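You operate a simulated robot arm through the tools that you are given. There is no shell and no other tool. Be economical: measure what you need, move in short steps, check, and stop when the job is done.

You run a simulated two-armed robot. Do the job below in one go: nothing can be reset, and whatever is moved stays where it is left.

Task
Pick up the tube winder with one hand, pass it to the other hand and put it on the top of the parts stand. Put the black tube end on top of the long master. Take the yellow cup stem and leave it on the top of the check bench. Put the brown slip pad in the grey cell tray. Put the blue slip pad in the blue cell tray. Turn the lance air dial to 3. Turn the doser rate dial to 6. Press the press key two times. Open the end gate. Do these in any order. Set down upright: tube winder, yellow cup stem.

The check looks at the end state, three seconds after you hand in, the way a careful person would. Anything else that was tipped, shoved, dropped, spilled or broken makes it a failure.

Robot
Two 7-joint arms with fingered hands on one trunk, on a base that drives. Base frame: it is fixed to the floor where the robot stands at the start and does not move with it; the origin is under the middle of the robot, x ahead of it, y to its left, z up; the surface under the hand at the start is at about z = 0.9. Lengths are in m, angles in degrees, forces in N, time in s.
The left shoulder is at the start at [0.07, 0.169, 1.218], the right one opposite. With the tool pointing down near the work surface each hand reaches from about 0.28 to 0.68 m from the robot's upright axis, wherever it stands, measured 20 degrees to its own side. Places, roughly: black tube end (2x2x8 cm) [0.7, -1.7, 0.9]; blue cell tray (30x30x5 cm) [-4.6, -1.3, 0.9]; blue slip pad [-2, -2.25, 1]; brown slip pad [-1.75, -2.5, 1]; doser rate dial [-7.2, 3.9, 1]; end gate [-3.1, -2.2, 0.8]; grey cell tray (30x30x5 cm) [-4.7, -1.3, 0.3]; lance air dial [-6.2, 3.7, 0.6]; long master [-3.25, -4, 1]; press key [-6.8, 0.8, 0.9]; top of the check bench [0.7, -2.8, 0.9]; top of the parts stand [-2.2, -4, 0.8]; tube winder [0.5, 0, 1]; yellow cup stem [0.5, -1.75, 1]. Payload 3.4 kg a hand.
Tool frame (each hand has its own): the origin (TCP) lies between the finger pads and is the grasp point; the fingertips stand 0.023 m ahead of it; z points along the fingers, y is the line along which they close. Largest opening 0.116 m; the body of the gripper starts 0.065 m behind the TCP. The gripper is a hand of 4 fingers: y runs from the thumb to the fingers, the wrist lies at [0, 0, -0.211] in the tool frame, and closing takes about 1.5 s.
Orientation is that of the tool frame in the base frame, as a unit quaternion [w, x, y, z]. With the fingers straight down and closing along the base's y, the tool's x points along the base's -x, its y along +y and its z along -z.

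Tools
- The arms move only by the tool move_arm. It takes "left_deltas", "right_deltas" or both (then of equal length, played together; a hand with none holds still); each is a list of rows, each a list of 7 numbers: the shift along the tool's x, y, z in m, then the turn, a rotation vector about the tool's x, y, z in degrees, then the finger opening in m, from 0 to 0.116. In form: [[tx, ty, tz, wx, wy, wz, jaw], ...]. A call has 1 to 8 rows; each row is the pose to reach, as a shift and turn from the pose commanded when the call began, along the tool's axes at that moment. Rows are played at 5 a second. More than 0.05 m and 8.6 degrees between two rows, or a gripper value outside its range, and nothing of the call is played. Where a pose cannot be reached the arm comes as near as it can. A force on the tool above 40 N (or 10 N above the force at the start of the call, whichever is more), or a blocked arm, ends the call early, and 0.2 s more pass. Each finger travels about 0.153 m/s and halts on what it meets, pressing with about 32 N; the grip force reading is that of the motor and also rises with nothing between the fingers. The clock runs only during rows and for 0.2 s after the last one: add rows that repeat a pose to give the fingers time. The reply holds the time, the measured pose of the TCP, the force on the tool along the base axes, the opening and the grip force, in the units named above and with some noise, with the torque about the TCP (base axes, N m) and any sound that the robot's microphone picked up.
- Cameras (640 x 400 px; columns grow to the right, rows downward): "scene" is now at [0.1438, 0.0243, 1.4477]; the picture's right is [0.09, -1.00, 0.00], its down [-0.59, -0.05, -0.81] and it looks along [0.80, 0.07, -0.59] (base axes); focal length 252 px, centre (320, 200). "left" rides on the left gripper at [-0.069, 0.001, -0.09] in its tool frame; the picture's right is [-0.01, -1.00, 0.00], its down [0.79, -0.01, -0.61] and it looks along [0.61, -0.01, 0.79] (tool axes); focal length 251 px, centre (320, 200). "right" rides on the right gripper at [0.068, 0.001, -0.09] in its tool frame; the picture's right is [-0.01, 1.00, 0.00], its down [-0.80, -0.01, -0.61] and it looks along [-0.61, -0.01, 0.80] (tool axes); focal length 251 px, centre (320, 200). There is no depth. A picture from a camera that has moved, and an enlarged one, comes with that camera's place and axes in the base frame and with its lens. The place of the scene camera against the robot may be out by one fixed shift of up to 0.025 m in any direction.
- get_image(camera): a new picture of that camera. No time passes.
- move_column(by): slides the trunk up (or, below 0, down) by that many m; the arms and the scene camera ride with it, the base frame stays. It gives what a move gives, with no picture.
- steer(legs): drives the robot by 1 to 6 legs, each [ahead, left, turn to the left] in m, m and degrees, along the robot's own axes; the way and the turn of a leg run together, so that a leg with both is an arc; at most 1.5 m and 180 degrees a leg. The arms and the cameras ride along, it lands a little off, and it stops where it bumps. It gives what a move gives.
- set_grasp(shape, hand): the hand has 4 fingers and takes this shape, open, in about a second: jaw (thumb against the fingers, like two jaws); tri (thumb and two fingers); tip (a fingertip pinch); poke (one finger out to press); point (the index stretched); flat (the hand flat); cup (the hand cupped); fist (a fist). The gripper value then closes the fingers along that shape, each until it touches; the sizes above hold for jaw. It gives what a move gives, with no picture.
- pan_tilt(pan, tilt): turns the head with the scene camera to pan (to the left, within 86 degrees either way) and tilt (down, from -29 to 69), counted from straight ahead of the robot. It gives what a move gives.
- close_up(camera, box): a new picture of the part [left, top, right, bottom] of that camera's present view, enlarged. No time passes.
- hand_in(): hands the job in; it is judged then, once.

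Work in short steps. Places have to be worked out from the pictures, the camera data and where the tool is seen: move nearer, look again, correct. Check each grasp and each placing, and mend what went wrong. You have 217 turns and 212 pictures in all, those below and enlarged ones among them. Open the grippers and draw the arms clear of the work before you hand the job in, unless the task says otherwise.

The tools are called after "Emit:" as a command line: name --argument value ..., lists and objects as JSON in quotes. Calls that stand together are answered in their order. move_arm: Moves the arms, as the interface text tells. Its arguments: {"type":"object","properties":{"left_deltas":{"type":"array","items":{"type":"array","items":{"type":"number"}}},"right_deltas":{"type":"array","items":{"type":"array","items":{"type":"number"}}}},"required":[]} The other tools are called the same way: move_column (by) slides the trunk up or down; set_grasp (shape, hand) gives the hand a shape; steer (legs) drives the base; pan_tilt (pan, tilt) turns the head that bears the scene camera; get_image (camera) takes a picture; close_up (camera, box) takes an enlarged picture of a part of a camera's view; hand_in () hands the job in.

At the start:

```text
time_s: 0.0
left_position: [0.4515, 0.2024, 1.2123]
left_ee_rot: [0.0, 0.001, 1.0, 0.0]
left_force: [-0.4, -0.1, -0.7]
left_moment: [0.04, 0.01, 0.01]
left_finger_gap: 0.1157
left_grasp_force: 0.1
left_shape: jaw
right_position: [0.5297, -0.2014, 1.1945]
right_ee_rot: [0.0, 0.0, 1.0, 0.0]
right_force: [0.2, -0.2, 0.1]
right_moment: [-0.02, -0.01, 0.0]
right_finger_gap: 0.1158
right_grasp_force: 0.1
right_shape: jaw
trunk travel left (down, up): [-0.725, 0.215]
robot x, y, heading: [0.0018, 0.0005, 0.0]
head pan, tilt: [5.0, 36.3]
```

scene: 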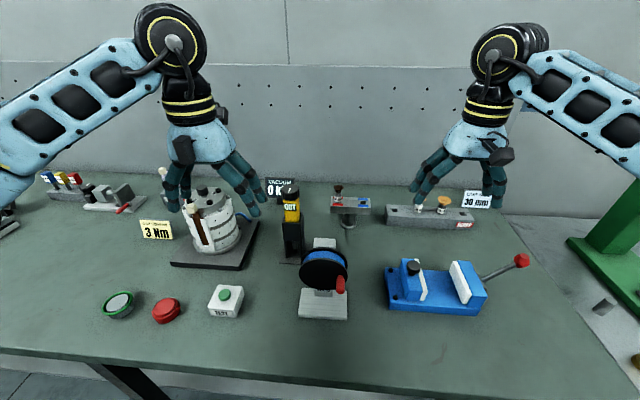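
right: 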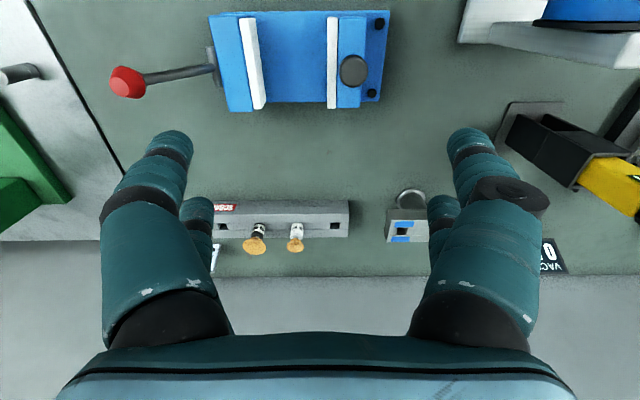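
left: 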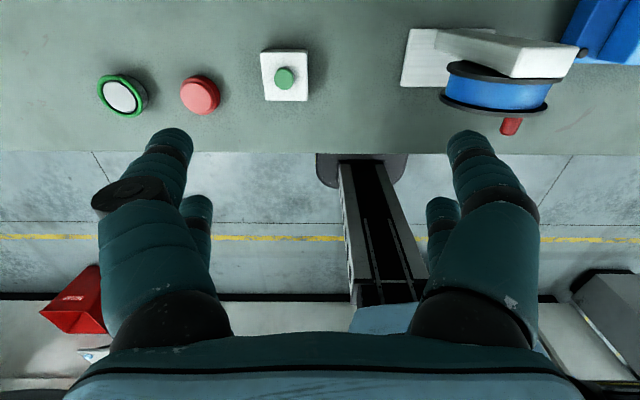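

I'll start by looking closely at the tube winder from the scene camera.

Emit:
close_up --camera "scene" --box '[240, 210, 400, 330]'

Emit:
pan_tilt --pan -80 --tilt 25

Emit:
get_image --camera "scene"

```text
3.33 times, centred on (320, 270) of scene
camera zoom: at [0.1438, 0.0243, 1.4477], right [0.09, -1.0, 0.0], down [-0.59, -0.05, -0.81], along [0.8, 0.07, -0.59], focal length 839 px, centre (320, -33)
```

zoom: 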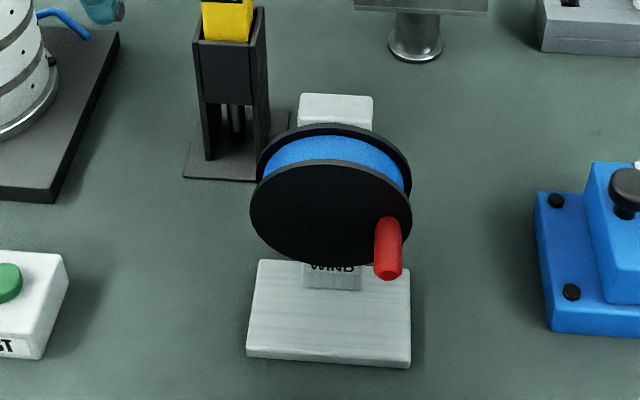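

```text
time_s: 1.6
left_position: [0.4507, 0.2003, 1.2114]
left_ee_rot: [0.0, 0.0, 1.0, 0.0]
left_force: [-0.7, 0.3, 0.5]
left_moment: [0.0, 0.01, 0.02]
left_finger_gap: 0.1161
left_grasp_force: 0.0
left_shape: jaw
right_position: [0.5309, -0.2029, 1.1942]
right_ee_rot: [-0.001, -0.001, 1.0, 0.001]
right_force: [0.8, -0.5, -0.3]
right_moment: [0.0, 0.0, -0.04]
right_finger_gap: 0.1158
right_grasp_force: 0.0
right_shape: jaw
trunk travel left (down, up): [-0.725, 0.215]
robot x, y, heading: [0.0004, 0.001, 0.1]
head pan, tilt: [-80.0, 25.0]
```

```text
207 pictures are left
camera scene: at [0.0729, -0.074, 1.4655], right [-0.98, -0.17, 0.0], down [-0.07, 0.42, -0.91], along [0.16, -0.89, -0.42], focal length 252 px, centre (320, 200)
```

scene: 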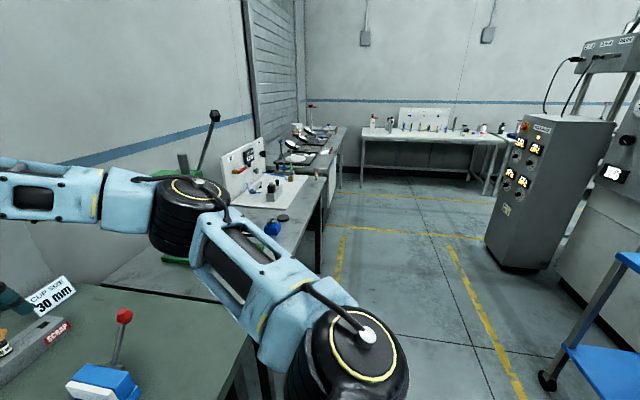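

The winder has a white base and column with a front spool. I'll look at it from the left hand's camera too.

Emit:
close_up --camera "left" --box '[380, 0, 620, 150]'

Emit:
pan_tilt --pan 0 --tilt 45

Emit:
move_arm --left_deltas '[[-0.04, 0, 0, 0, 0, 0, 0.116], [-0.08, -0.03, 0, 0, 0, 0, 0.116], [-0.12, -0.06, 0, 0, 0, 0, 0.116], [-0.15, -0.09, 0, 0, 0, 0, 0.116], [-0.15, -0.13, 0, 0, 0, 0, 0.116]]'

Emit:
get_image --camera "left"

```text
2.67 times, centred on (500, 75) of left
camera zoom: at [0.5188, 0.2014, 1.3014], right [0.01, -1.0, 0.0], down [-0.79, -0.01, 0.61], along [-0.61, -0.01, -0.79], focal length 670 px, centre (-160, 533)
```

zoom: 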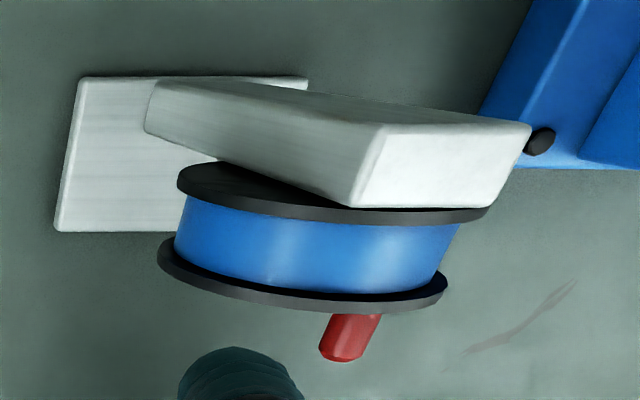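

```text
time_s: 3.1
left_position: [0.4515, 0.2015, 1.211]
left_ee_rot: [0.0, 0.0, 1.0, 0.0]
left_force: [-0.6, 0.6, -0.1]
left_moment: [0.01, 0.02, 0.0]
left_finger_gap: 0.116
left_grasp_force: 0.0
left_shape: jaw
right_position: [0.5314, -0.2024, 1.1945]
right_ee_rot: [0.001, -0.001, 1.0, 0.0]
right_force: [0.5, -0.5, -0.2]
right_moment: [0.04, -0.03, -0.01]
right_finger_gap: 0.116
right_grasp_force: 0.0
right_shape: jaw
trunk travel left (down, up): [-0.725, 0.215]
robot x, y, heading: [-0.002, -0.0008, -0.1]
head pan, tilt: [0.0, 45.0]
```

```text
time_s: 4.3
left_position: [0.5903, 0.0741, 1.2085]
left_ee_rot: [0.001, 0.001, 1.0, 0.001]
left_force: [0.5, -0.8, 0.4]
left_moment: [-0.01, -0.02, 0.02]
left_finger_gap: 0.1161
left_grasp_force: 0.1
left_shape: jaw
left hand out of reach, approached as far as the arm can: row 4, 5
right_position: [0.5302, -0.2039, 1.195]
right_ee_rot: [0.0, 0.0, 1.0, 0.001]
right_force: [-0.1, 0.0, -0.3]
right_moment: [0.02, -0.03, 0.01]
right_finger_gap: 0.1163
right_grasp_force: 0.1
right_shape: jaw
trunk travel left (down, up): [-0.725, 0.215]
robot x, y, heading: [0.0003, 0.0004, -0.1]
head pan, tilt: [0.0, 45.0]
```

```text
205 pictures are left
camera left: at [0.6564, 0.0727, 1.2981], right [0.01, -1.0, 0.0], down [-0.8, -0.01, 0.61], along [-0.61, 0.0, -0.8], focal length 251 px, centre (320, 200)
```

left: 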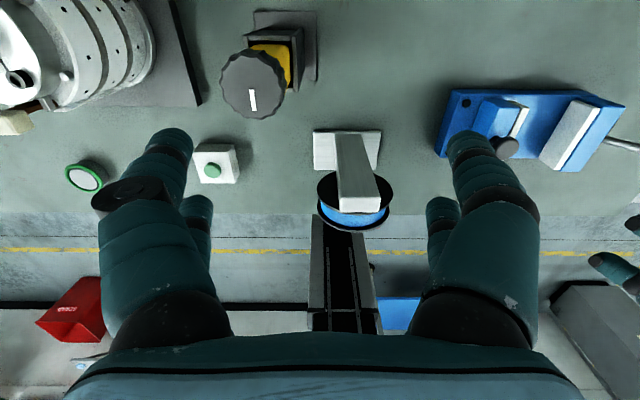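

The column is about 0.044 wide in y at x≈0.475–0.50, y centre ≈0.032, with its top at z≈1.085. Next I check the finger layout with the scene camera.

Emit:
get_image --camera "scene"

Emit:
close_up --camera "right" --box '[440, 0, 640, 125]'

```text
204 pictures are left
camera scene: at [0.137, 0.0144, 1.435], right [0.0, -1.0, 0.0], down [-0.71, 0.0, -0.71], along [0.71, 0.0, -0.71], focal length 252 px, centre (320, 200)
```

scene: 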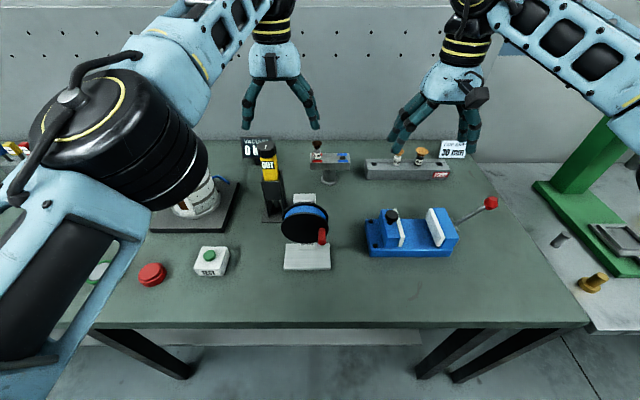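

```text
3.20 times, centred on (540, 62) of right
camera zoom: at [0.461, -0.2031, 1.2838], right [0.01, 1.0, 0.0], down [0.79, -0.01, 0.61], along [0.61, 0.0, -0.79], focal length 805 px, centre (-384, 640)
```

zoom: 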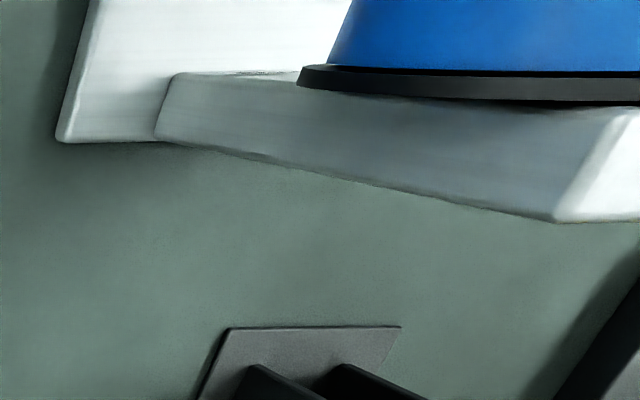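

The fingers span about ±0.028 m along tool x, so I'll grip from above across column and spool, closing along x. I'll clear the left hand and bring the right over with a 90° yaw.

Emit:
move_arm --left_deltas '[[0.02, 0.04, 0, 0, 0, 0, 0.116], [0.04, 0.08, 0, 0, 0, 0, 0.116], [0.06, 0.12, 0, 0, 0, 0, 0.116], [0.08, 0.16, 0, 0, 0, 0, 0.116], [0.1, 0.2, 0, 0, 0, 0, 0.116], [0.12, 0.24, 0, 0, 0, 0, 0.116], [0.14, 0.24, 0, 0, 0, 0, 0.116], [0.14, 0.24, 0, 0, 0, 0, 0.116]]' --right_deltas '[[0, 0.0, -0.03, 0, 0, 8.5, 0.116], [0.01, 0.02, -0.04, 0, 0, 17, 0.116], [0.02, 0.04, -0.04, 0, 0, 25.5, 0.116], [0.03, 0.06, -0.04, 0, 0, 34, 0.116], [0.04, 0.08, -0.04, 0, 0, 42.5, 0.116], [0.05, 0.1, -0.04, 0, 0, 51, 0.116], [0.055, 0.12, -0.04, 0, 0, 59.5, 0.116], [0.058, 0.14, -0.04, 0, 0, 68, 0.116]]'

Emit:
get_image --camera "right"

```text
time_s: 6.1
left_position: [0.4551, 0.3145, 1.2065]
left_ee_rot: [-0.003, 0.0, 1.0, 0.001]
left_force: [0.8, 0.4, 0.3]
left_moment: [0.01, 0.01, -0.01]
left_finger_gap: 0.116
left_grasp_force: 0.0
left_shape: jaw
right_position: [0.5444, -0.1284, 1.2617]
right_ee_rot: [-0.016, 0.5, 0.866, -0.004]
right_force: [0.7, 0.3, 0.1]
right_moment: [0.0, 0.01, 0.01]
right_finger_gap: 0.1156
right_grasp_force: 0.0
right_shape: jaw
right hand out of reach, approached as far as the arm can: row 7, 8
trunk travel left (down, up): [-0.725, 0.215]
robot x, y, heading: [0.0027, 0.0035, 0.1]
head pan, tilt: [0.0, 45.0]
```

```text
202 pictures are left
camera right: at [0.513, -0.0695, 1.3522], right [0.87, 0.49, -0.02], down [0.41, -0.7, 0.59], along [0.27, -0.52, -0.81], focal length 251 px, centre (320, 200)
```

right: 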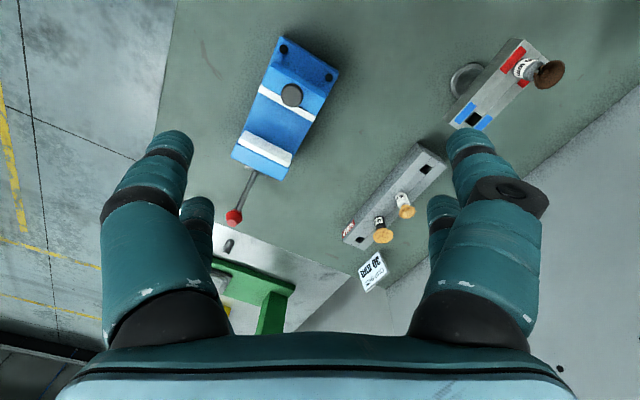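

The right wrist stops near -60° yaw there. I'll swing it the other way and test +90°, with the hand kept a bit nearer.

Emit:
move_arm --right_deltas '[[0, 0, 0, 0, 0, -8.5, 0.116], [0, 0, 0, 0, 0, -17, 0.116], [0, 0, 0, 0, 0, -25.5, 0.116], [0, 0, 0, 0, 0, -34, 0.116], [0, 0, 0, 0, 0, -42.5, 0.116], [0, 0, 0, 0, 0, -51, 0.116], [0, 0, 0, 0, 0, -59.5, 0.116], [0, 0, 0, 0, 0, -68, 0.116]]'

Emit:
move_arm --right_deltas '[[0.01, 0, 0, 0, 0, -8.5, 0.116], [0.02, 0, 0, 0, 0, -17, 0.116], [0.03, 0, 0, 0, 0, -25.5, 0.116], [0.04, 0, 0, 0, 0, -34, 0.116], [0.05, 0, 0, 0, 0, -42.5, 0.116], [0.06, 0, 0, 0, 0, -51, 0.116], [0.06, 0, 0, 0, 0, -59.5, 0.116], [0.06, 0, 0, 0, 0, -68, 0.116]]'

```text
time_s: 7.9
left_position: [0.4529, 0.3168, 1.2076]
left_ee_rot: [0.0, 0.0, 1.0, 0.0]
left_force: [-0.6, 0.3, 0.4]
left_moment: [-0.01, -0.02, 0.0]
left_finger_gap: 0.1158
left_grasp_force: 0.0
left_shape: jaw
right_position: [0.5417, -0.1273, 1.2648]
right_ee_rot: [-0.013, -0.072, 0.997, 0.005]
right_force: [-0.6, -0.1, 0.1]
right_moment: [0.0, -0.01, 0.0]
right_finger_gap: 0.116
right_grasp_force: 0.0
right_shape: jaw
trunk travel left (down, up): [-0.725, 0.215]
robot x, y, heading: [-0.0005, -0.0017, -0.4]
head pan, tilt: [0.0, 45.0]
```

```text
time_s: 9.7
left_position: [0.4515, 0.3167, 1.2084]
left_ee_rot: [0.0, 0.0, 1.0, 0.001]
left_force: [-0.2, 0.4, 0.0]
left_moment: [-0.01, 0.03, 0.01]
left_finger_gap: 0.116
left_grasp_force: 0.0
left_shape: jaw
right_position: [0.4813, -0.1356, 1.2662]
right_ee_rot: [-0.009, -0.617, 0.787, 0.012]
right_force: [-0.2, -0.5, -0.5]
right_moment: [0.0, 0.0, 0.05]
right_finger_gap: 0.1163
right_grasp_force: 0.1
right_shape: jaw
trunk travel left (down, up): [-0.725, 0.215]
robot x, y, heading: [-0.0014, -0.001, -0.1]
head pan, tilt: [0.0, 45.0]
```

Yaw + works. I'll complete it to 90° and hover over the winder.

Emit:
move_arm --right_deltas '[[-0.04, 0.01, 0, 0, 0, -5, 0.116], [-0.08, 0.02, 0.02, 0, 0, -10, 0.116], [-0.12, 0.035, 0.04, 0, 0, -13.8, 0.116], [-0.161, 0.049, 0.06, 0, 0, -13.8, 0.116], [-0.161, 0.049, 0.06, 0, 0, -13.8, 0.116]]'

Emit:
get_image --camera "right"

Emit:
get_image --camera "scene"

```text
time_s: 10.9
left_position: [0.4521, 0.3165, 1.2081]
left_ee_rot: [0.001, 0.0, 1.0, 0.0]
left_force: [-0.2, -0.4, 0.2]
left_moment: [-0.02, 0.02, 0.0]
left_finger_gap: 0.1161
left_grasp_force: 0.1
left_shape: jaw
right_position: [0.4724, 0.0361, 1.2077]
right_ee_rot: [-0.007, -0.706, 0.708, 0.013]
right_force: [-0.3, -0.4, -0.2]
right_moment: [0.0, -0.02, 0.01]
right_finger_gap: 0.116
right_grasp_force: 0.0
right_shape: jaw
trunk travel left (down, up): [-0.725, 0.215]
robot x, y, heading: [-0.0034, -0.0, -0.2]
head pan, tilt: [0.0, 45.0]
```

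```text
201 pictures are left
camera right: at [0.4733, -0.0339, 1.2973], right [-1.0, 0.01, 0.03], down [0.03, 0.79, 0.61], along [-0.02, 0.61, -0.79], focal length 251 px, centre (320, 200)
```

right: 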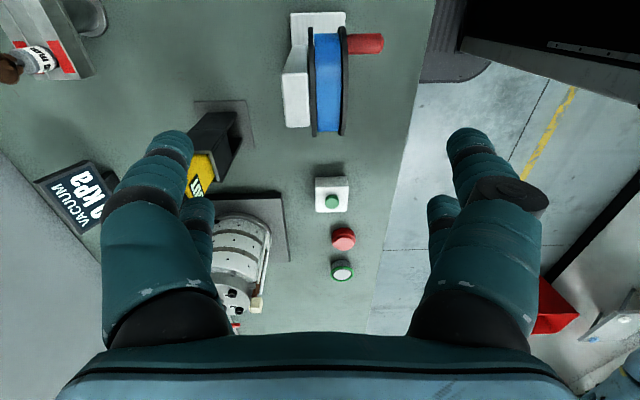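

```text
200 pictures are left
camera scene: at [0.1381, 0.0157, 1.4349], right [0.0, -1.0, 0.0], down [-0.71, 0.0, -0.71], along [0.71, 0.0, -0.71], focal length 252 px, centre (320, 200)
```

scene: 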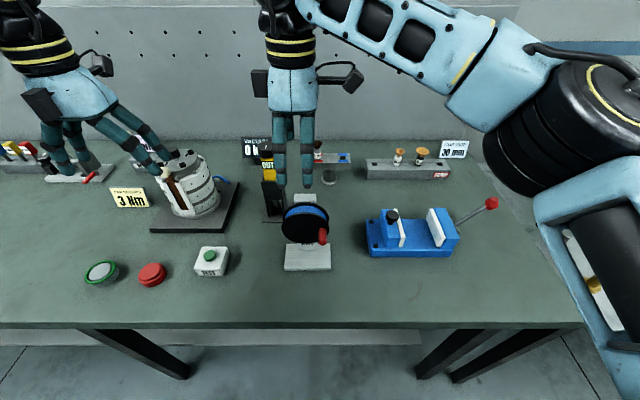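

The side view fits: column and spool span x 0.443–0.503 with the top at about 1.075, centred under the TCP. I descend 0.15 and close.

Emit:
move_arm --right_deltas '[[0, 0, 0.04, 0, 0, 0, 0.116], [0, 0, 0.08, 0, 0, 0, 0.116], [0, 0, 0.12, 0, 0, 0, 0.116], [0, 0, 0.15, 0, 0, 0, 0.116], [0, 0, 0.15, 0, 0, 0, 0.116]]'

Emit:
get_image --camera "right"

Emit:
close_up --camera "scene" --box '[220, 140, 400, 280]'

```text
time_s: 12.1
left_position: [0.4496, 0.3157, 1.209]
left_ee_rot: [0.0, -0.001, 1.0, 0.0]
left_force: [0.0, 0.2, 0.3]
left_moment: [0.01, 0.03, 0.01]
left_finger_gap: 0.116
left_grasp_force: 0.1
left_shape: jaw
right_position: [0.4675, 0.0339, 1.0565]
right_ee_rot: [-0.008, -0.706, 0.708, 0.012]
right_force: [-0.9, -0.3, 0.1]
right_moment: [0.0, -0.01, -0.05]
right_finger_gap: 0.1158
right_grasp_force: 0.0
right_shape: jaw
trunk travel left (down, up): [-0.725, 0.215]
robot x, y, heading: [0.0039, 0.0015, 0.2]
head pan, tilt: [0.0, 45.0]
```

```text
199 pictures are left
camera right: at [0.4687, -0.0349, 1.1458], right [-1.0, 0.01, 0.03], down [0.03, 0.79, 0.61], along [-0.02, 0.61, -0.79], focal length 251 px, centre (320, 200)
```

right: 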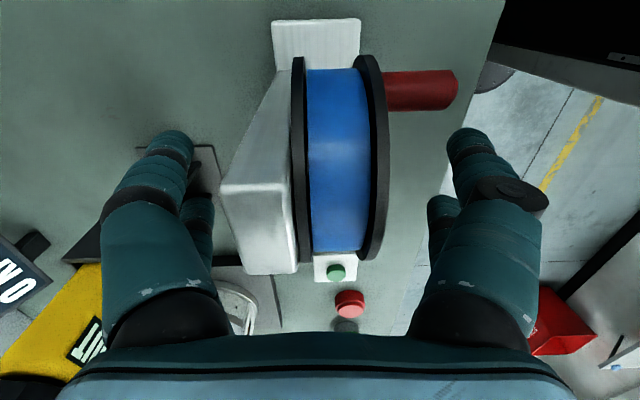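

```text
2.86 times, centred on (310, 210) of scene
camera zoom: at [0.1378, 0.0167, 1.4349], right [0.0, -1.0, 0.0], down [-0.71, 0.0, -0.71], along [0.71, 0.0, -0.71], focal length 719 px, centre (349, 171)
```

zoom: 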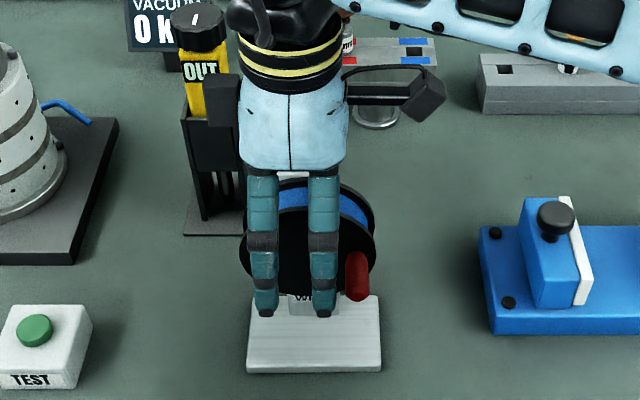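

The alignment is good apart from a 5 mm offset. I shift by that and close.

Emit:
move_arm --right_deltas '[[0, -0.005, 0, 0, 0, 0, 0.09], [0, -0.005, 0, 0, 0, 0, 0.06], [0, -0.005, 0, 0, 0, 0, 0.03], [0, -0.005, 0, 0, 0, 0, 0.03], [0, -0.005, 0, 0, 0, 0, 0.03], [0, -0.005, 0, 0, 0, 0, 0.03]]'

Emit:
get_image --camera "right"

```text
time_s: 13.5
left_position: [0.4521, 0.316, 1.2083]
left_ee_rot: [0.0, -0.001, 1.0, 0.0]
left_force: [0.2, -0.3, -0.5]
left_moment: [0.01, 0.02, -0.01]
left_finger_gap: 0.116
left_grasp_force: 0.1
left_shape: jaw
right_position: [0.4726, 0.0351, 1.0576]
right_ee_rot: [-0.008, -0.707, 0.707, 0.013]
right_force: [0.5, 1.8, 0.3]
right_moment: [0.05, -0.2, 0.13]
right_finger_gap: 0.0462
right_grasp_force: 32.2
right_shape: jaw
trunk travel left (down, up): [-0.725, 0.215]
robot x, y, heading: [-0.0018, -0.0, -0.0]
head pan, tilt: [0.0, 45.0]
```

```text
197 pictures are left
camera right: at [0.4746, -0.034, 1.1463], right [-1.0, 0.01, 0.03], down [0.03, 0.79, 0.61], along [-0.02, 0.61, -0.79], focal length 251 px, centre (320, 200)
```

right: 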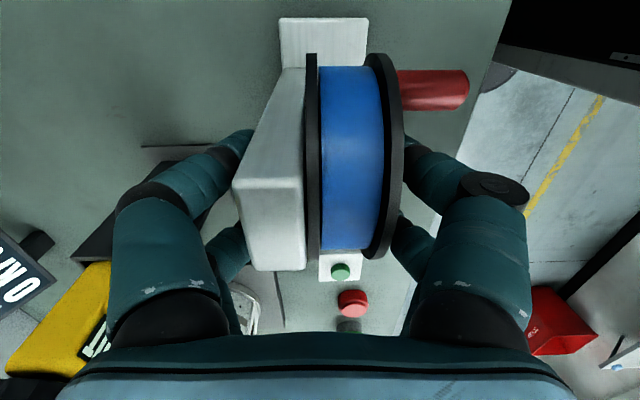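

The grip is firm, with a 46 mm gap at 32 N. I lift the winder and begin turning the left hand to point to -y, closing along x.

Emit:
move_arm --right_deltas '[[0, 0, -0.01, 0, 0, 0, 0.03], [0, 0, -0.03, 0, 0, 0, 0.03], [0, 0, -0.06, 0, 0, 0, 0.03], [0, 0, -0.09, 0, 0, 0, 0.03], [0, 0, -0.12, 0, 0, 0, 0.03], [0, 0, -0.15, 0, 0, 0, 0.03], [0, 0, -0.18, 0, 0, 0, 0.03], [0, 0, -0.2, 0, 0, 0, 0.03]]' --left_deltas '[[0, 0.01, -0.01, 4.3, -4.3, 4.3, 0.116], [0, 0.02, -0.02, 8.6, -8.6, 8.6, 0.116], [0, 0.03, -0.03, 12.9, -12.9, 12.9, 0.116], [0, 0.04, -0.04, 17.2, -17.2, 17.2, 0.116], [0, 0.04, -0.04, 21.5, -21.5, 21.5, 0.116], [0, 0.04, -0.04, 25.8, -25.8, 25.8, 0.116], [0, 0.04, -0.04, 30.1, -30.1, 30.1, 0.116], [0, 0.04, -0.04, 34.4, -34.4, 34.4, 0.116]]'

Emit:
move_arm --left_deltas '[[0, 0, 0, 4.3, -4.3, 4.3, 0.116], [0, 0, 0, 8.6, -8.6, 8.6, 0.116], [0, 0, 0, 12.9, -12.9, 12.9, 0.116], [0, 0, 0, 17.2, -17.2, 17.2, 0.116], [0, 0, 0, 21.5, -21.5, 21.5, 0.116], [0, 0, 0, 25.8, -25.8, 25.8, 0.116], [0, 0, 0, 30.1, -30.1, 30.1, 0.116], [0, 0, 0, 34.9, -34.9, 34.9, 0.116]]'

Emit:
get_image --camera "scene"

```text
time_s: 15.3
left_position: [0.4498, 0.3559, 1.2485]
left_ee_rot: [0.287, 0.287, 0.868, -0.288]
left_force: [0.7, -0.5, -0.1]
left_moment: [0.02, -0.04, -0.05]
left_finger_gap: 0.1158
left_grasp_force: 0.2
left_shape: jaw
right_position: [0.4779, 0.0316, 1.2571]
right_ee_rot: [-0.008, -0.706, 0.708, 0.013]
right_force: [0.1, 0.0, -5.3]
right_moment: [0.03, 0.06, -0.01]
right_finger_gap: 0.0456
right_grasp_force: 31.5
right_shape: jaw
trunk travel left (down, up): [-0.725, 0.215]
robot x, y, heading: [0.0013, 0.0013, -0.1]
head pan, tilt: [0.0, 45.0]
```

```text
time_s: 17.1
left_position: [0.4532, 0.3556, 1.2468]
left_ee_rot: [-0.5, -0.499, -0.499, 0.501]
left_force: [-0.1, 0.9, -0.7]
left_moment: [0.0, 0.0, 0.0]
left_finger_gap: 0.1158
left_grasp_force: 0.0
left_shape: jaw
right_position: [0.4785, 0.0314, 1.2569]
right_ee_rot: [-0.009, -0.707, 0.707, 0.013]
right_force: [0.4, 0.1, -5.6]
right_moment: [0.04, 0.06, -0.01]
right_finger_gap: 0.0457
right_grasp_force: 31.7
right_shape: jaw
trunk travel left (down, up): [-0.725, 0.215]
robot x, y, heading: [-0.0012, 0.0002, 0.2]
head pan, tilt: [0.0, 45.0]
```

```text
196 pictures are left
camera scene: at [0.1404, 0.017, 1.4347], right [0.0, -1.0, 0.0], down [-0.71, 0.0, -0.71], along [0.71, 0.0, -0.71], focal length 252 px, centre (320, 200)
```

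scene: 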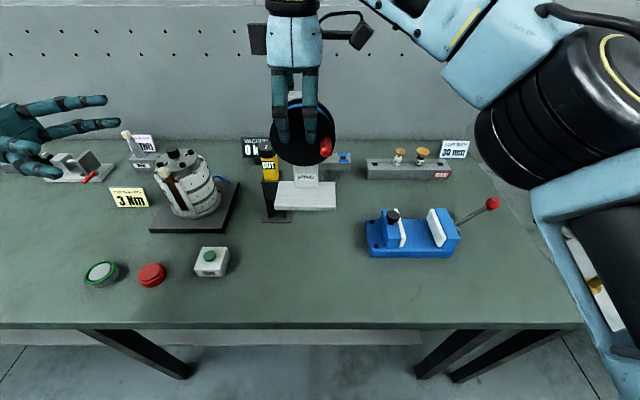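

The winder is held and upright. I bring the left hand to a staging pose beside it and look.

Emit:
move_arm --left_deltas '[[0.02, 0.01, 0.04, 0, 0, 0, 0.116], [0.04, 0.02, 0.08, 0, 0, 0, 0.116], [0.055, 0.0255, 0.12, 0, 0, 0, 0.116], [0.055, 0.0255, 0.16, 0, 0, 0, 0.116], [0.055, 0.0255, 0.196, 0, 0, 0, 0.116], [0.055, 0.0255, 0.196, 0, 0, 0, 0.116]]'

Emit:
get_image --camera "left"

Emit:
close_up --camera "scene" --box '[160, 50, 400, 230]'

Emit:
close_up --camera "right" --box '[0, 0, 640, 400]'

```text
time_s: 18.5
left_position: [0.4751, 0.1597, 1.1909]
left_ee_rot: [0.501, 0.499, 0.5, -0.5]
left_force: [-0.6, 0.4, 0.0]
left_moment: [0.0, 0.01, -0.02]
left_finger_gap: 0.1156
left_grasp_force: 0.0
left_shape: jaw
right_position: [0.4786, 0.0315, 1.2591]
right_ee_rot: [-0.008, -0.706, 0.708, 0.014]
right_force: [0.0, 0.6, -6.2]
right_moment: [0.0, 0.03, 0.01]
right_finger_gap: 0.0458
right_grasp_force: 31.7
right_shape: jaw
trunk travel left (down, up): [-0.725, 0.215]
robot x, y, heading: [0.001, -0.0018, -0.2]
head pan, tilt: [0.0, 45.0]
```

```text
195 pictures are left
camera left: at [0.4747, 0.2496, 1.2584], right [-1.0, 0.0, 0.01], down [-0.01, 0.61, -0.8], along [-0.01, -0.8, -0.61], focal length 251 px, centre (320, 200)
```

left: 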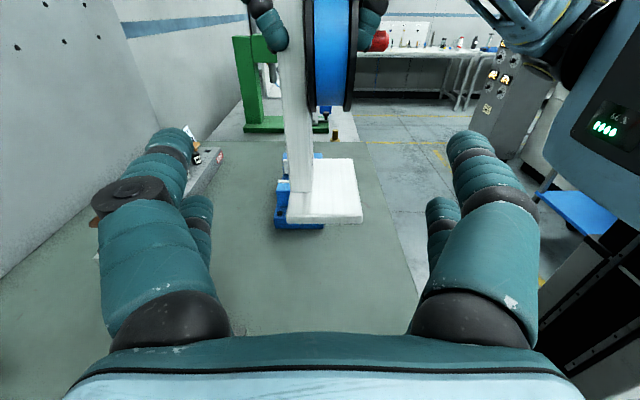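

```text
2.22 times, centred on (280, 140) of scene
camera zoom: at [0.1388, 0.0175, 1.4348], right [0.0, -1.0, 0.0], down [-0.71, 0.0, -0.71], along [0.71, 0.0, -0.71], focal length 559 px, centre (409, 333)
```

zoom: 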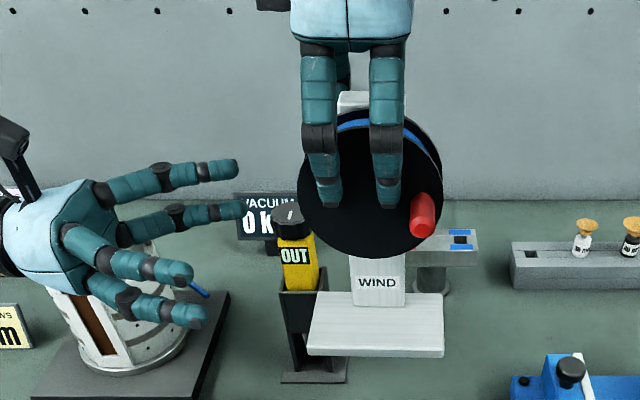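

```text
1.00 times, centred on (320, 200) of right (not enlarged: the box is as wide or as high as the picture)
camera zoom: at [0.48, -0.0371, 1.3468], right [-1.0, 0.01, 0.03], down [0.03, 0.79, 0.61], along [-0.02, 0.61, -0.79], focal length 251 px, centre (320, 200)
```

zoom: 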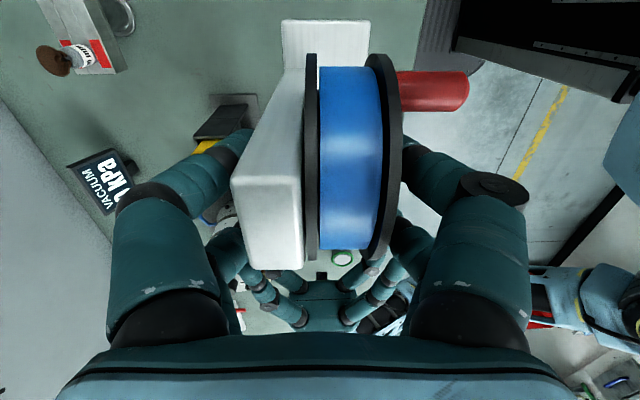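

The spool bottom is at about z=1.19, so the column below it (x≈0.48–0.507) is free. The left hand will grip only that part, at z≈1.152.

Emit:
move_arm --left_deltas '[[0.02, 0.01, 0, 0, 0, 0, 0.116], [0.039, 0.019, 0.01, 0, 0, 0, 0.116], [0.039, 0.019, 0.05, 0, 0, 0, 0.116], [0.039, 0.019, 0.09, 0, 0, 0, 0.116], [0.039, 0.019, 0.124, 0, 0, 0, 0.116], [0.039, 0.019, 0.124, 0, 0, 0, 0.116]]'

Emit:
get_image --camera "left"

Emit:
close_up --camera "scene" --box '[200, 70, 400, 220]'

```text
time_s: 19.9
left_position: [0.4934, 0.0373, 1.1538]
left_ee_rot: [0.501, 0.499, 0.5, -0.5]
left_force: [-0.3, -0.1, 0.4]
left_moment: [0.0, 0.01, 0.01]
left_finger_gap: 0.1158
left_grasp_force: 0.2
left_shape: jaw
right_position: [0.4782, 0.0305, 1.2578]
right_ee_rot: [-0.007, -0.706, 0.708, 0.013]
right_force: [0.2, 0.8, -6.3]
right_moment: [0.08, 0.02, 0.0]
right_finger_gap: 0.0457
right_grasp_force: 31.4
right_shape: jaw
trunk travel left (down, up): [-0.725, 0.215]
robot x, y, heading: [0.0001, 0.0006, -0.3]
head pan, tilt: [0.0, 45.0]
```

```text
192 pictures are left
camera left: at [0.4937, 0.1266, 1.2213], right [-1.0, 0.0, 0.01], down [-0.01, 0.61, -0.8], along [-0.01, -0.8, -0.61], focal length 251 px, centre (320, 200)
```

left: 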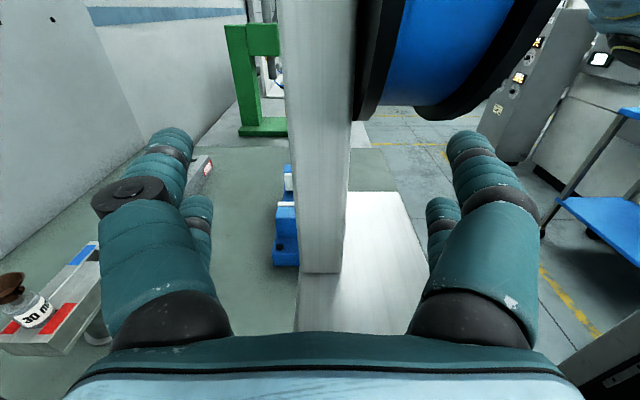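

```text
2.67 times, centred on (300, 145) of scene
camera zoom: at [0.1388, 0.0172, 1.4348], right [0.0, -1.0, 0.0], down [-0.71, 0.0, -0.71], along [0.71, 0.0, -0.71], focal length 671 px, centre (373, 347)
```

zoom: 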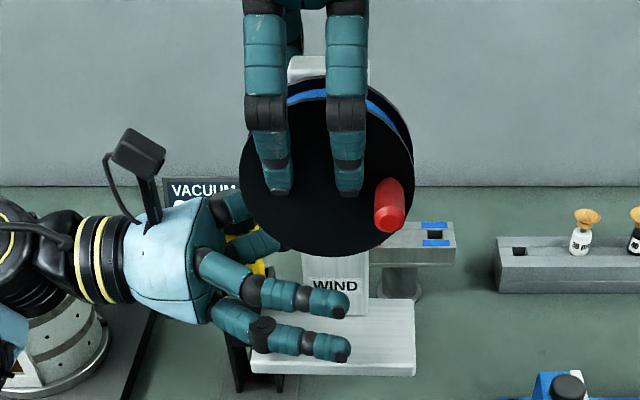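

The left hand straddles the column under the spool. I close it.

Emit:
move_arm --left_deltas '[[0, 0, 0, 0, 0, 0, 0.09], [0, 0, 0, 0, 0, 0, 0.06], [0, 0, 0, 0, 0, 0, 0.03], [0, 0, 0, 0, 0, 0, 0.0], [0, 0, 0, 0, 0, 0, 0.0], [0, 0, 0, 0, 0, 0, 0.0]]'

Emit:
get_image --camera "left"

Emit:
close_up --camera "scene" --box '[200, 70, 400, 220]'

```text
time_s: 21.3
left_position: [0.4932, 0.0366, 1.1529]
left_ee_rot: [-0.5, -0.499, -0.5, 0.501]
left_force: [-1.3, -1.1, 0.1]
left_moment: [0.04, 0.02, -0.04]
left_finger_gap: 0.0165
left_grasp_force: 31.7
left_shape: jaw
right_position: [0.479, 0.0313, 1.257]
right_ee_rot: [-0.008, -0.706, 0.708, 0.013]
right_force: [0.5, 1.8, -6.9]
right_moment: [0.18, 0.0, 0.04]
right_finger_gap: 0.0457
right_grasp_force: 32.4
right_shape: jaw
trunk travel left (down, up): [-0.725, 0.215]
robot x, y, heading: [-0.0022, -0.0008, 0.0]
head pan, tilt: [0.0, 45.0]
```

```text
190 pictures are left
camera left: at [0.4939, 0.1266, 1.2211], right [-1.0, 0.0, 0.01], down [-0.01, 0.61, -0.8], along [-0.01, -0.8, -0.61], focal length 251 px, centre (320, 200)
```

left: 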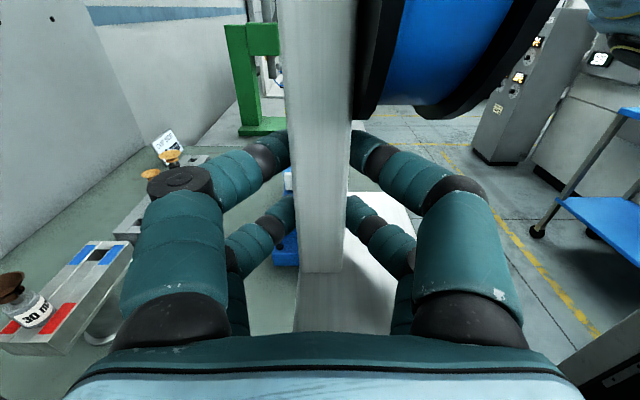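

```text
2.67 times, centred on (300, 145) of scene
camera zoom: at [0.139, 0.0168, 1.4348], right [0.0, -1.0, 0.0], down [-0.71, 0.0, -0.71], along [0.71, 0.0, -0.71], focal length 671 px, centre (373, 347)
```

zoom: 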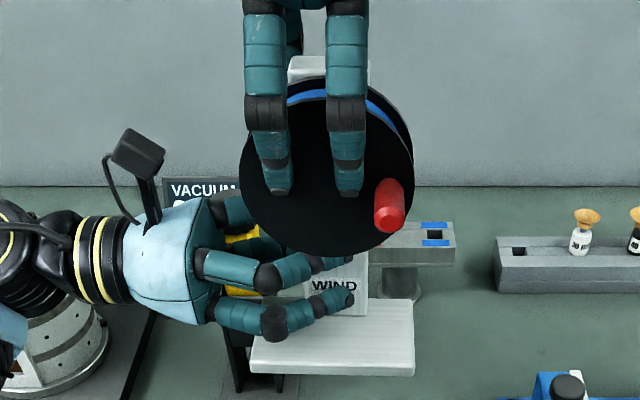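

The left hand grips the column at 32 N. I open the right and raise it clear.

Emit:
move_arm --right_deltas '[[0, 0, 0, 0, 0, 0, 0.06], [0, 0, 0, 0, 0, 0, 0.09], [0, 0, 0, 0, 0, 0, 0.116], [0, 0, 0, 0, 0, 0, 0.116], [0, 0, -0.03, 0, 0, 0, 0.116], [0, 0, -0.06, 0, 0, 0, 0.116], [0, 0, -0.09, 0, 0, 0, 0.116], [0, 0, -0.12, 0, 0, 0, 0.116]]' --left_deltas '[[0, 0, 0, 0, 0, 0, 0], [0, 0, 0, 0, 0, 0, 0], [0, 0, 0, 0, 0, 0, 0], [0, 0, 0, 0, 0, 0, 0], [0, 0, 0, 0, 0, 0, 0], [0, 0, 0, 0, 0, 0, 0], [0, 0, 0, 0, 0, 0, 0], [0, 0, 0, 0, 0, 0, 0]]'

Emit:
get_image --camera "scene"

```text
time_s: 23.1
left_position: [0.4936, 0.0366, 1.1528]
left_ee_rot: [0.5, 0.501, 0.499, -0.5]
left_force: [0.1, -1.0, 0.9]
left_moment: [0.07, -0.08, 0.03]
left_finger_gap: 0.0162
left_grasp_force: 32.4
left_shape: jaw
right_position: [0.4404, 0.0224, 1.3511]
right_ee_rot: [-0.006, -0.707, 0.707, 0.013]
right_force: [-0.8, -0.6, 0.6]
right_moment: [0.0, -0.04, -0.03]
right_finger_gap: 0.1158
right_grasp_force: 0.1
right_shape: jaw
right hand out of reach, approached as far as the arm can: row 6, 7, 8
trunk travel left (down, up): [-0.725, 0.215]
robot x, y, heading: [0.0039, -0.0008, 0.1]
head pan, tilt: [0.0, 45.0]
```

```text
188 pictures are left
camera scene: at [0.1365, 0.0157, 1.435], right [0.0, -1.0, 0.0], down [-0.71, 0.0, -0.71], along [0.71, 0.0, -0.71], focal length 252 px, centre (320, 200)
```

scene: 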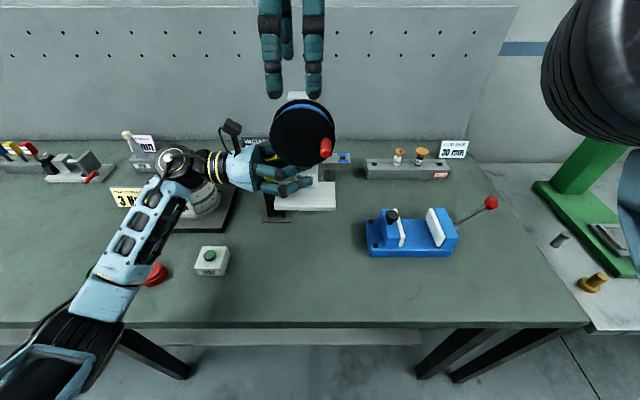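

The winder stays in the left hand. I lift and retract it, and return the right hand toward neutral.

Emit:
move_arm --right_deltas '[[0.03, 0, 0, 0, 0, 0, 0.116], [0.06, 0, 0, 0, 0, 8.5, 0.116], [0.09, 0, 0, 0, 0, 17, 0.116], [0.12, 0, 0, 0, 0, 25.5, 0.116], [0.15, 0, 0, 0, 0, 34, 0.116], [0.18, 0, 0.0, 0, 0, 42.5, 0.116], [0.2, 0, 0.0, 0, 0, 51, 0.116], [0.22, 0, 0, 0, 0, 59.5, 0.116]]' --left_deltas '[[0, 0, 0, 0, 0, 0, 0], [-0.03, 0, 0, 0, 0, 0, 0], [-0.06, 0, 0, 0, 0, 0, 0], [-0.09, 0, -0.02, 0, 0, 0, 0], [-0.1, -0.01, -0.04, 0, 0, 0, 0], [-0.1, -0.03, -0.06, 0, 0, 0, 0], [-0.1, -0.05, -0.09, 0, 0, 0, 0], [-0.1, -0.07, -0.12, 0, 0, 0, 0]]'

Emit:
get_image --camera "scene"

```text
time_s: 24.9
left_position: [0.4236, 0.157, 1.2561]
left_ee_rot: [-0.5, -0.501, -0.499, 0.501]
left_force: [-0.7, 0.1, -5.7]
left_moment: [0.05, -0.08, 0.04]
left_finger_gap: 0.0164
left_grasp_force: 32.0
left_shape: jaw
right_position: [0.4411, -0.1971, 1.3509]
right_ee_rot: [-0.013, -0.262, 0.965, 0.007]
right_force: [0.1, 0.4, 0.4]
right_moment: [0.0, 0.04, 0.02]
right_finger_gap: 0.1156
right_grasp_force: 0.0
right_shape: jaw
trunk travel left (down, up): [-0.725, 0.215]
robot x, y, heading: [-0.0012, -0.0031, -0.1]
head pan, tilt: [0.0, 45.0]
```

```text
187 pictures are left
camera scene: at [0.1373, 0.0176, 1.435], right [0.0, -1.0, 0.0], down [-0.71, 0.0, -0.71], along [0.71, 0.0, -0.71], focal length 252 px, centre (320, 200)
```

scene: 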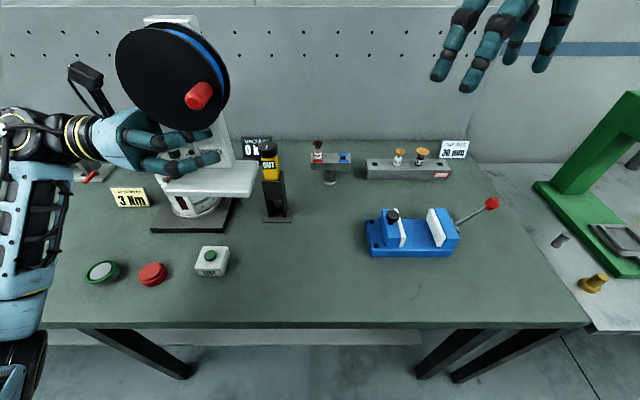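

The hold is secure (5.7 N weight). I finish the right yaw, back away, drive right to the next bench and look around.

Emit:
move_arm --right_deltas '[[0, 0, 0.02, 0, 0, 8, 0.116], [0, 0, 0.04, 0, 0, 16, 0.116], [0, 0, 0.06, 0, 0, 24, 0.116], [0, 0, 0.06, 0, 0, 30.4, 0.116]]'

Emit:
steer --legs '[[-0.3, 0, 0], [0, -1.0, 0], [0, -0.7, 0]]'

Emit:
get_image --camera "scene"

```text
time_s: 25.9
left_position: [0.4249, 0.1556, 1.2546]
left_ee_rot: [-0.5, -0.499, -0.5, 0.501]
left_force: [-0.7, -1.0, -5.6]
left_moment: [0.07, -0.11, 0.01]
left_finger_gap: 0.0167
left_grasp_force: 31.8
left_shape: jaw
right_position: [0.4414, -0.1945, 1.2887]
right_ee_rot: [-0.015, 0.001, 1.0, 0.003]
right_force: [0.6, 1.1, -0.6]
right_moment: [0.0, -0.01, 0.02]
right_finger_gap: 0.1158
right_grasp_force: 0.1
right_shape: jaw
trunk travel left (down, up): [-0.725, 0.215]
robot x, y, heading: [0.0013, 0.0011, -0.1]
head pan, tilt: [0.0, 45.0]
```

```text
time_s: 36.1
left_position: [0.1263, -1.519, 1.2537]
left_ee_rot: [0.502, 0.498, 0.502, -0.499]
left_force: [0.1, -0.1, -6.3]
left_moment: [0.06, -0.07, 0.02]
left_finger_gap: 0.0165
left_grasp_force: 32.0
left_shape: jaw
right_position: [0.1448, -1.8694, 1.2888]
right_ee_rot: [-0.015, -0.004, 1.0, 0.004]
right_force: [-0.6, -0.3, -0.3]
right_moment: [0.02, -0.03, 0.02]
right_finger_gap: 0.1162
right_grasp_force: 0.0
right_shape: jaw
trunk travel left (down, up): [-0.725, 0.215]
robot x, y, heading: [-0.2989, -1.6762, 0.9]
head pan, tilt: [0.0, 45.0]
```

```text
186 pictures are left
camera scene: at [-0.1587, -1.6601, 1.4348], right [0.01, -1.0, 0.0], down [-0.71, -0.01, -0.71], along [0.71, 0.01, -0.71], focal length 252 px, centre (320, 200)
```

scene: 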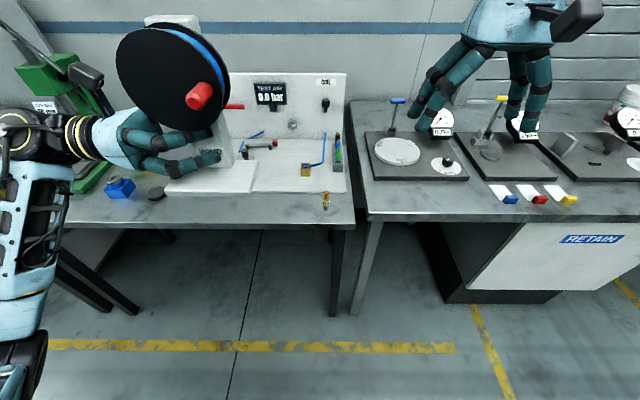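

I zoom in on the test-air station.

Emit:
close_up --camera "scene" --box '[220, 70, 360, 220]'

Emit:
close_up --camera "scene" --box '[340, 70, 640, 230]'

```text
2.67 times, centred on (290, 145) of scene
camera zoom: at [-0.1587, -1.6601, 1.4348], right [0.01, -1.0, 0.0], down [-0.71, -0.01, -0.71], along [0.71, 0.01, -0.71], focal length 671 px, centre (400, 347)
```

zoom: 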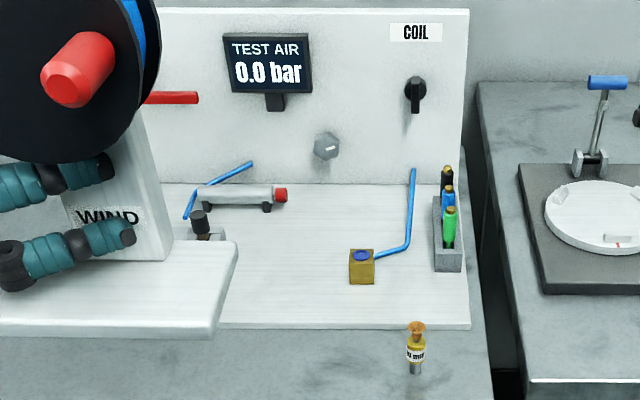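

```text
2.13 times, centred on (490, 150) of scene
camera zoom: at [-0.1587, -1.6601, 1.4348], right [0.01, -1.0, 0.0], down [-0.71, -0.01, -0.71], along [0.71, 0.01, -0.71], focal length 537 px, centre (-43, 307)
```

zoom: 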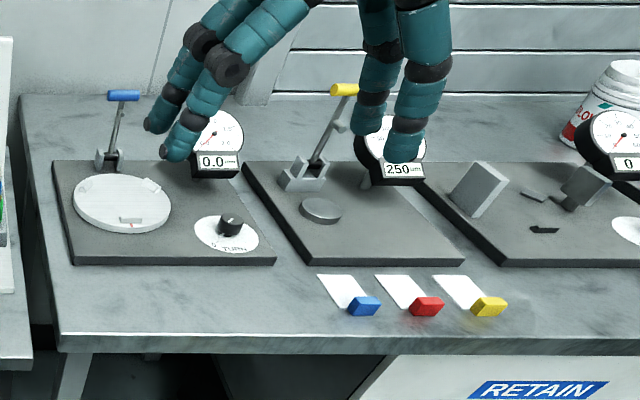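

The yellow cup stem stands near the bench edge and the black tube end is at the back of the small rack. I drive closer.

Emit:
steer --legs '[[0.28, 0.04, -0.9]]'

Emit:
move_arm --right_deltas '[[0.0, 0, 0.04, 0, 0, 0, 0.116], [0, 0.03, 0.07, 0, 0, 0, 0.116], [0, 0.05, 0.1, 0, 0, 0, 0.116]]'

Emit:
get_image --camera "scene"

Emit:
get_image --camera "right"

```text
time_s: 38.1
left_position: [0.404, -1.4837, 1.256]
left_ee_rot: [-0.499, -0.5, -0.5, 0.5]
left_force: [0.4, -0.7, -4.8]
left_moment: [0.09, -0.05, 0.03]
left_finger_gap: 0.0165
left_grasp_force: 31.7
left_shape: jaw
right_position: [0.4184, -1.8352, 1.2902]
right_ee_rot: [-0.014, 0.002, 1.0, 0.004]
right_force: [0.3, 1.3, 0.3]
right_moment: [0.0, -0.01, 0.0]
right_finger_gap: 0.1159
right_grasp_force: 0.1
right_shape: jaw
trunk travel left (down, up): [-0.725, 0.215]
robot x, y, heading: [-0.0195, -1.6343, -0.0]
head pan, tilt: [0.0, 45.0]
```

```text
time_s: 38.9
left_position: [0.407, -1.4817, 1.2535]
left_ee_rot: [-0.5, -0.5, -0.5, 0.501]
left_force: [0.8, 0.6, -5.5]
left_moment: [0.05, -0.07, -0.06]
left_finger_gap: 0.0164
left_grasp_force: 32.0
left_shape: jaw
right_position: [0.418, -1.7823, 1.1887]
right_ee_rot: [-0.015, 0.002, 1.0, 0.004]
right_force: [0.1, -0.1, 0.2]
right_moment: [0.0, 0.01, 0.03]
right_finger_gap: 0.116
right_grasp_force: 0.2
right_shape: jaw
trunk travel left (down, up): [-0.725, 0.215]
robot x, y, heading: [-0.0247, -1.6354, -0.3]
head pan, tilt: [0.0, 45.0]
```

```text
183 pictures are left
camera scene: at [0.12, -1.6203, 1.4347], right [0.0, -1.0, 0.0], down [-0.71, 0.0, -0.71], along [0.71, 0.0, -0.71], focal length 252 px, centre (320, 200)
```

scene: 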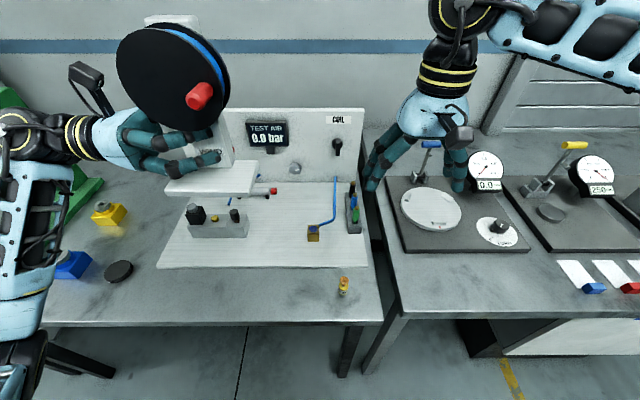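

```text
182 pictures are left
camera right: at [0.3516, -1.7821, 1.2798], right [0.01, 1.0, 0.01], down [0.81, -0.01, 0.58], along [0.58, 0.0, -0.81], focal length 251 px, centre (320, 200)
```

right: 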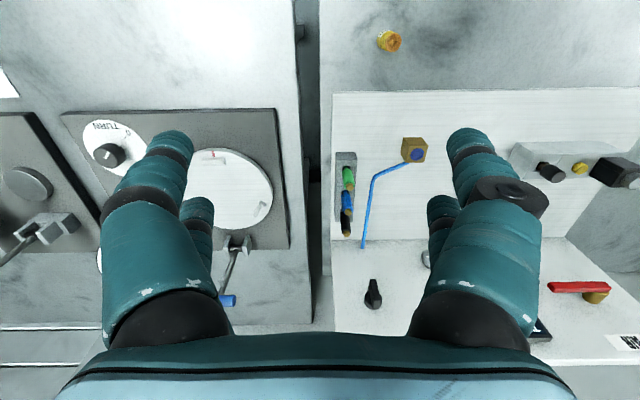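

The stem appears near (0.37, -1.70). I move the right hand over it to look closer.

Emit:
move_arm --right_deltas '[[0.02, 0.03, 0.02, 0, -1.7, 0, 0.116], [0.04, 0.06, 0.05, 0, -1.7, 0, 0.116], [0.048, 0.08, 0.09, 0, -1.7, 0, 0.116], [0.048, 0.08, 0.12, 0, -1.7, 0, 0.116], [0.048, 0.08, 0.12, 0, -1.7, 0, 0.116]]'

Emit:
get_image --camera "right"

Emit:
close_up --camera "scene" --box '[270, 160, 430, 310]'

```text
time_s: 40.1
left_position: [0.4061, -1.4827, 1.2551]
left_ee_rot: [-0.499, -0.501, -0.499, 0.501]
left_force: [-0.2, 0.4, -6.1]
left_moment: [0.08, -0.07, 0.02]
left_finger_gap: 0.0165
left_grasp_force: 32.4
left_shape: jaw
right_position: [0.3658, -1.701, 1.0719]
right_ee_rot: [-0.001, 0.002, 1.0, 0.003]
right_force: [0.6, 0.2, 0.3]
right_moment: [0.03, 0.0, -0.01]
right_finger_gap: 0.1157
right_grasp_force: 0.0
right_shape: jaw
trunk travel left (down, up): [-0.725, 0.215]
robot x, y, heading: [-0.0228, -1.6358, -0.1]
head pan, tilt: [0.0, 45.0]
```

```text
181 pictures are left
camera right: at [0.2966, -1.7014, 1.1608], right [0.01, 1.0, 0.01], down [0.79, -0.01, 0.61], along [0.61, 0.0, -0.79], focal length 251 px, centre (320, 200)
```

right: 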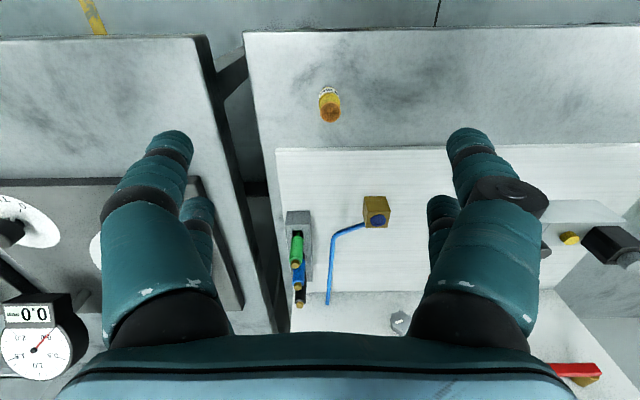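

```text
2.67 times, centred on (350, 235) of scene
camera zoom: at [0.1186, -1.6212, 1.4348], right [0.0, -1.0, 0.0], down [-0.71, 0.0, -0.71], along [0.71, 0.0, -0.71], focal length 671 px, centre (240, 107)
```

zoom: 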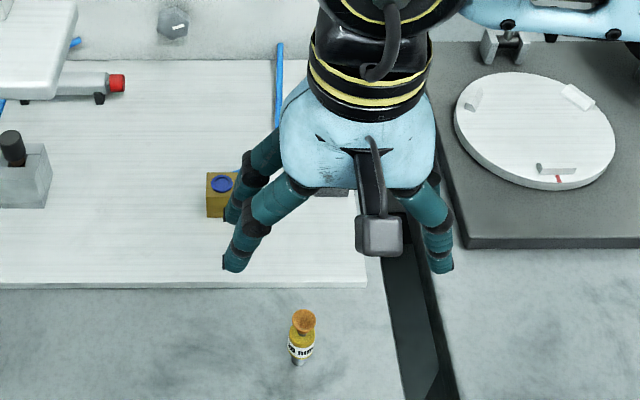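

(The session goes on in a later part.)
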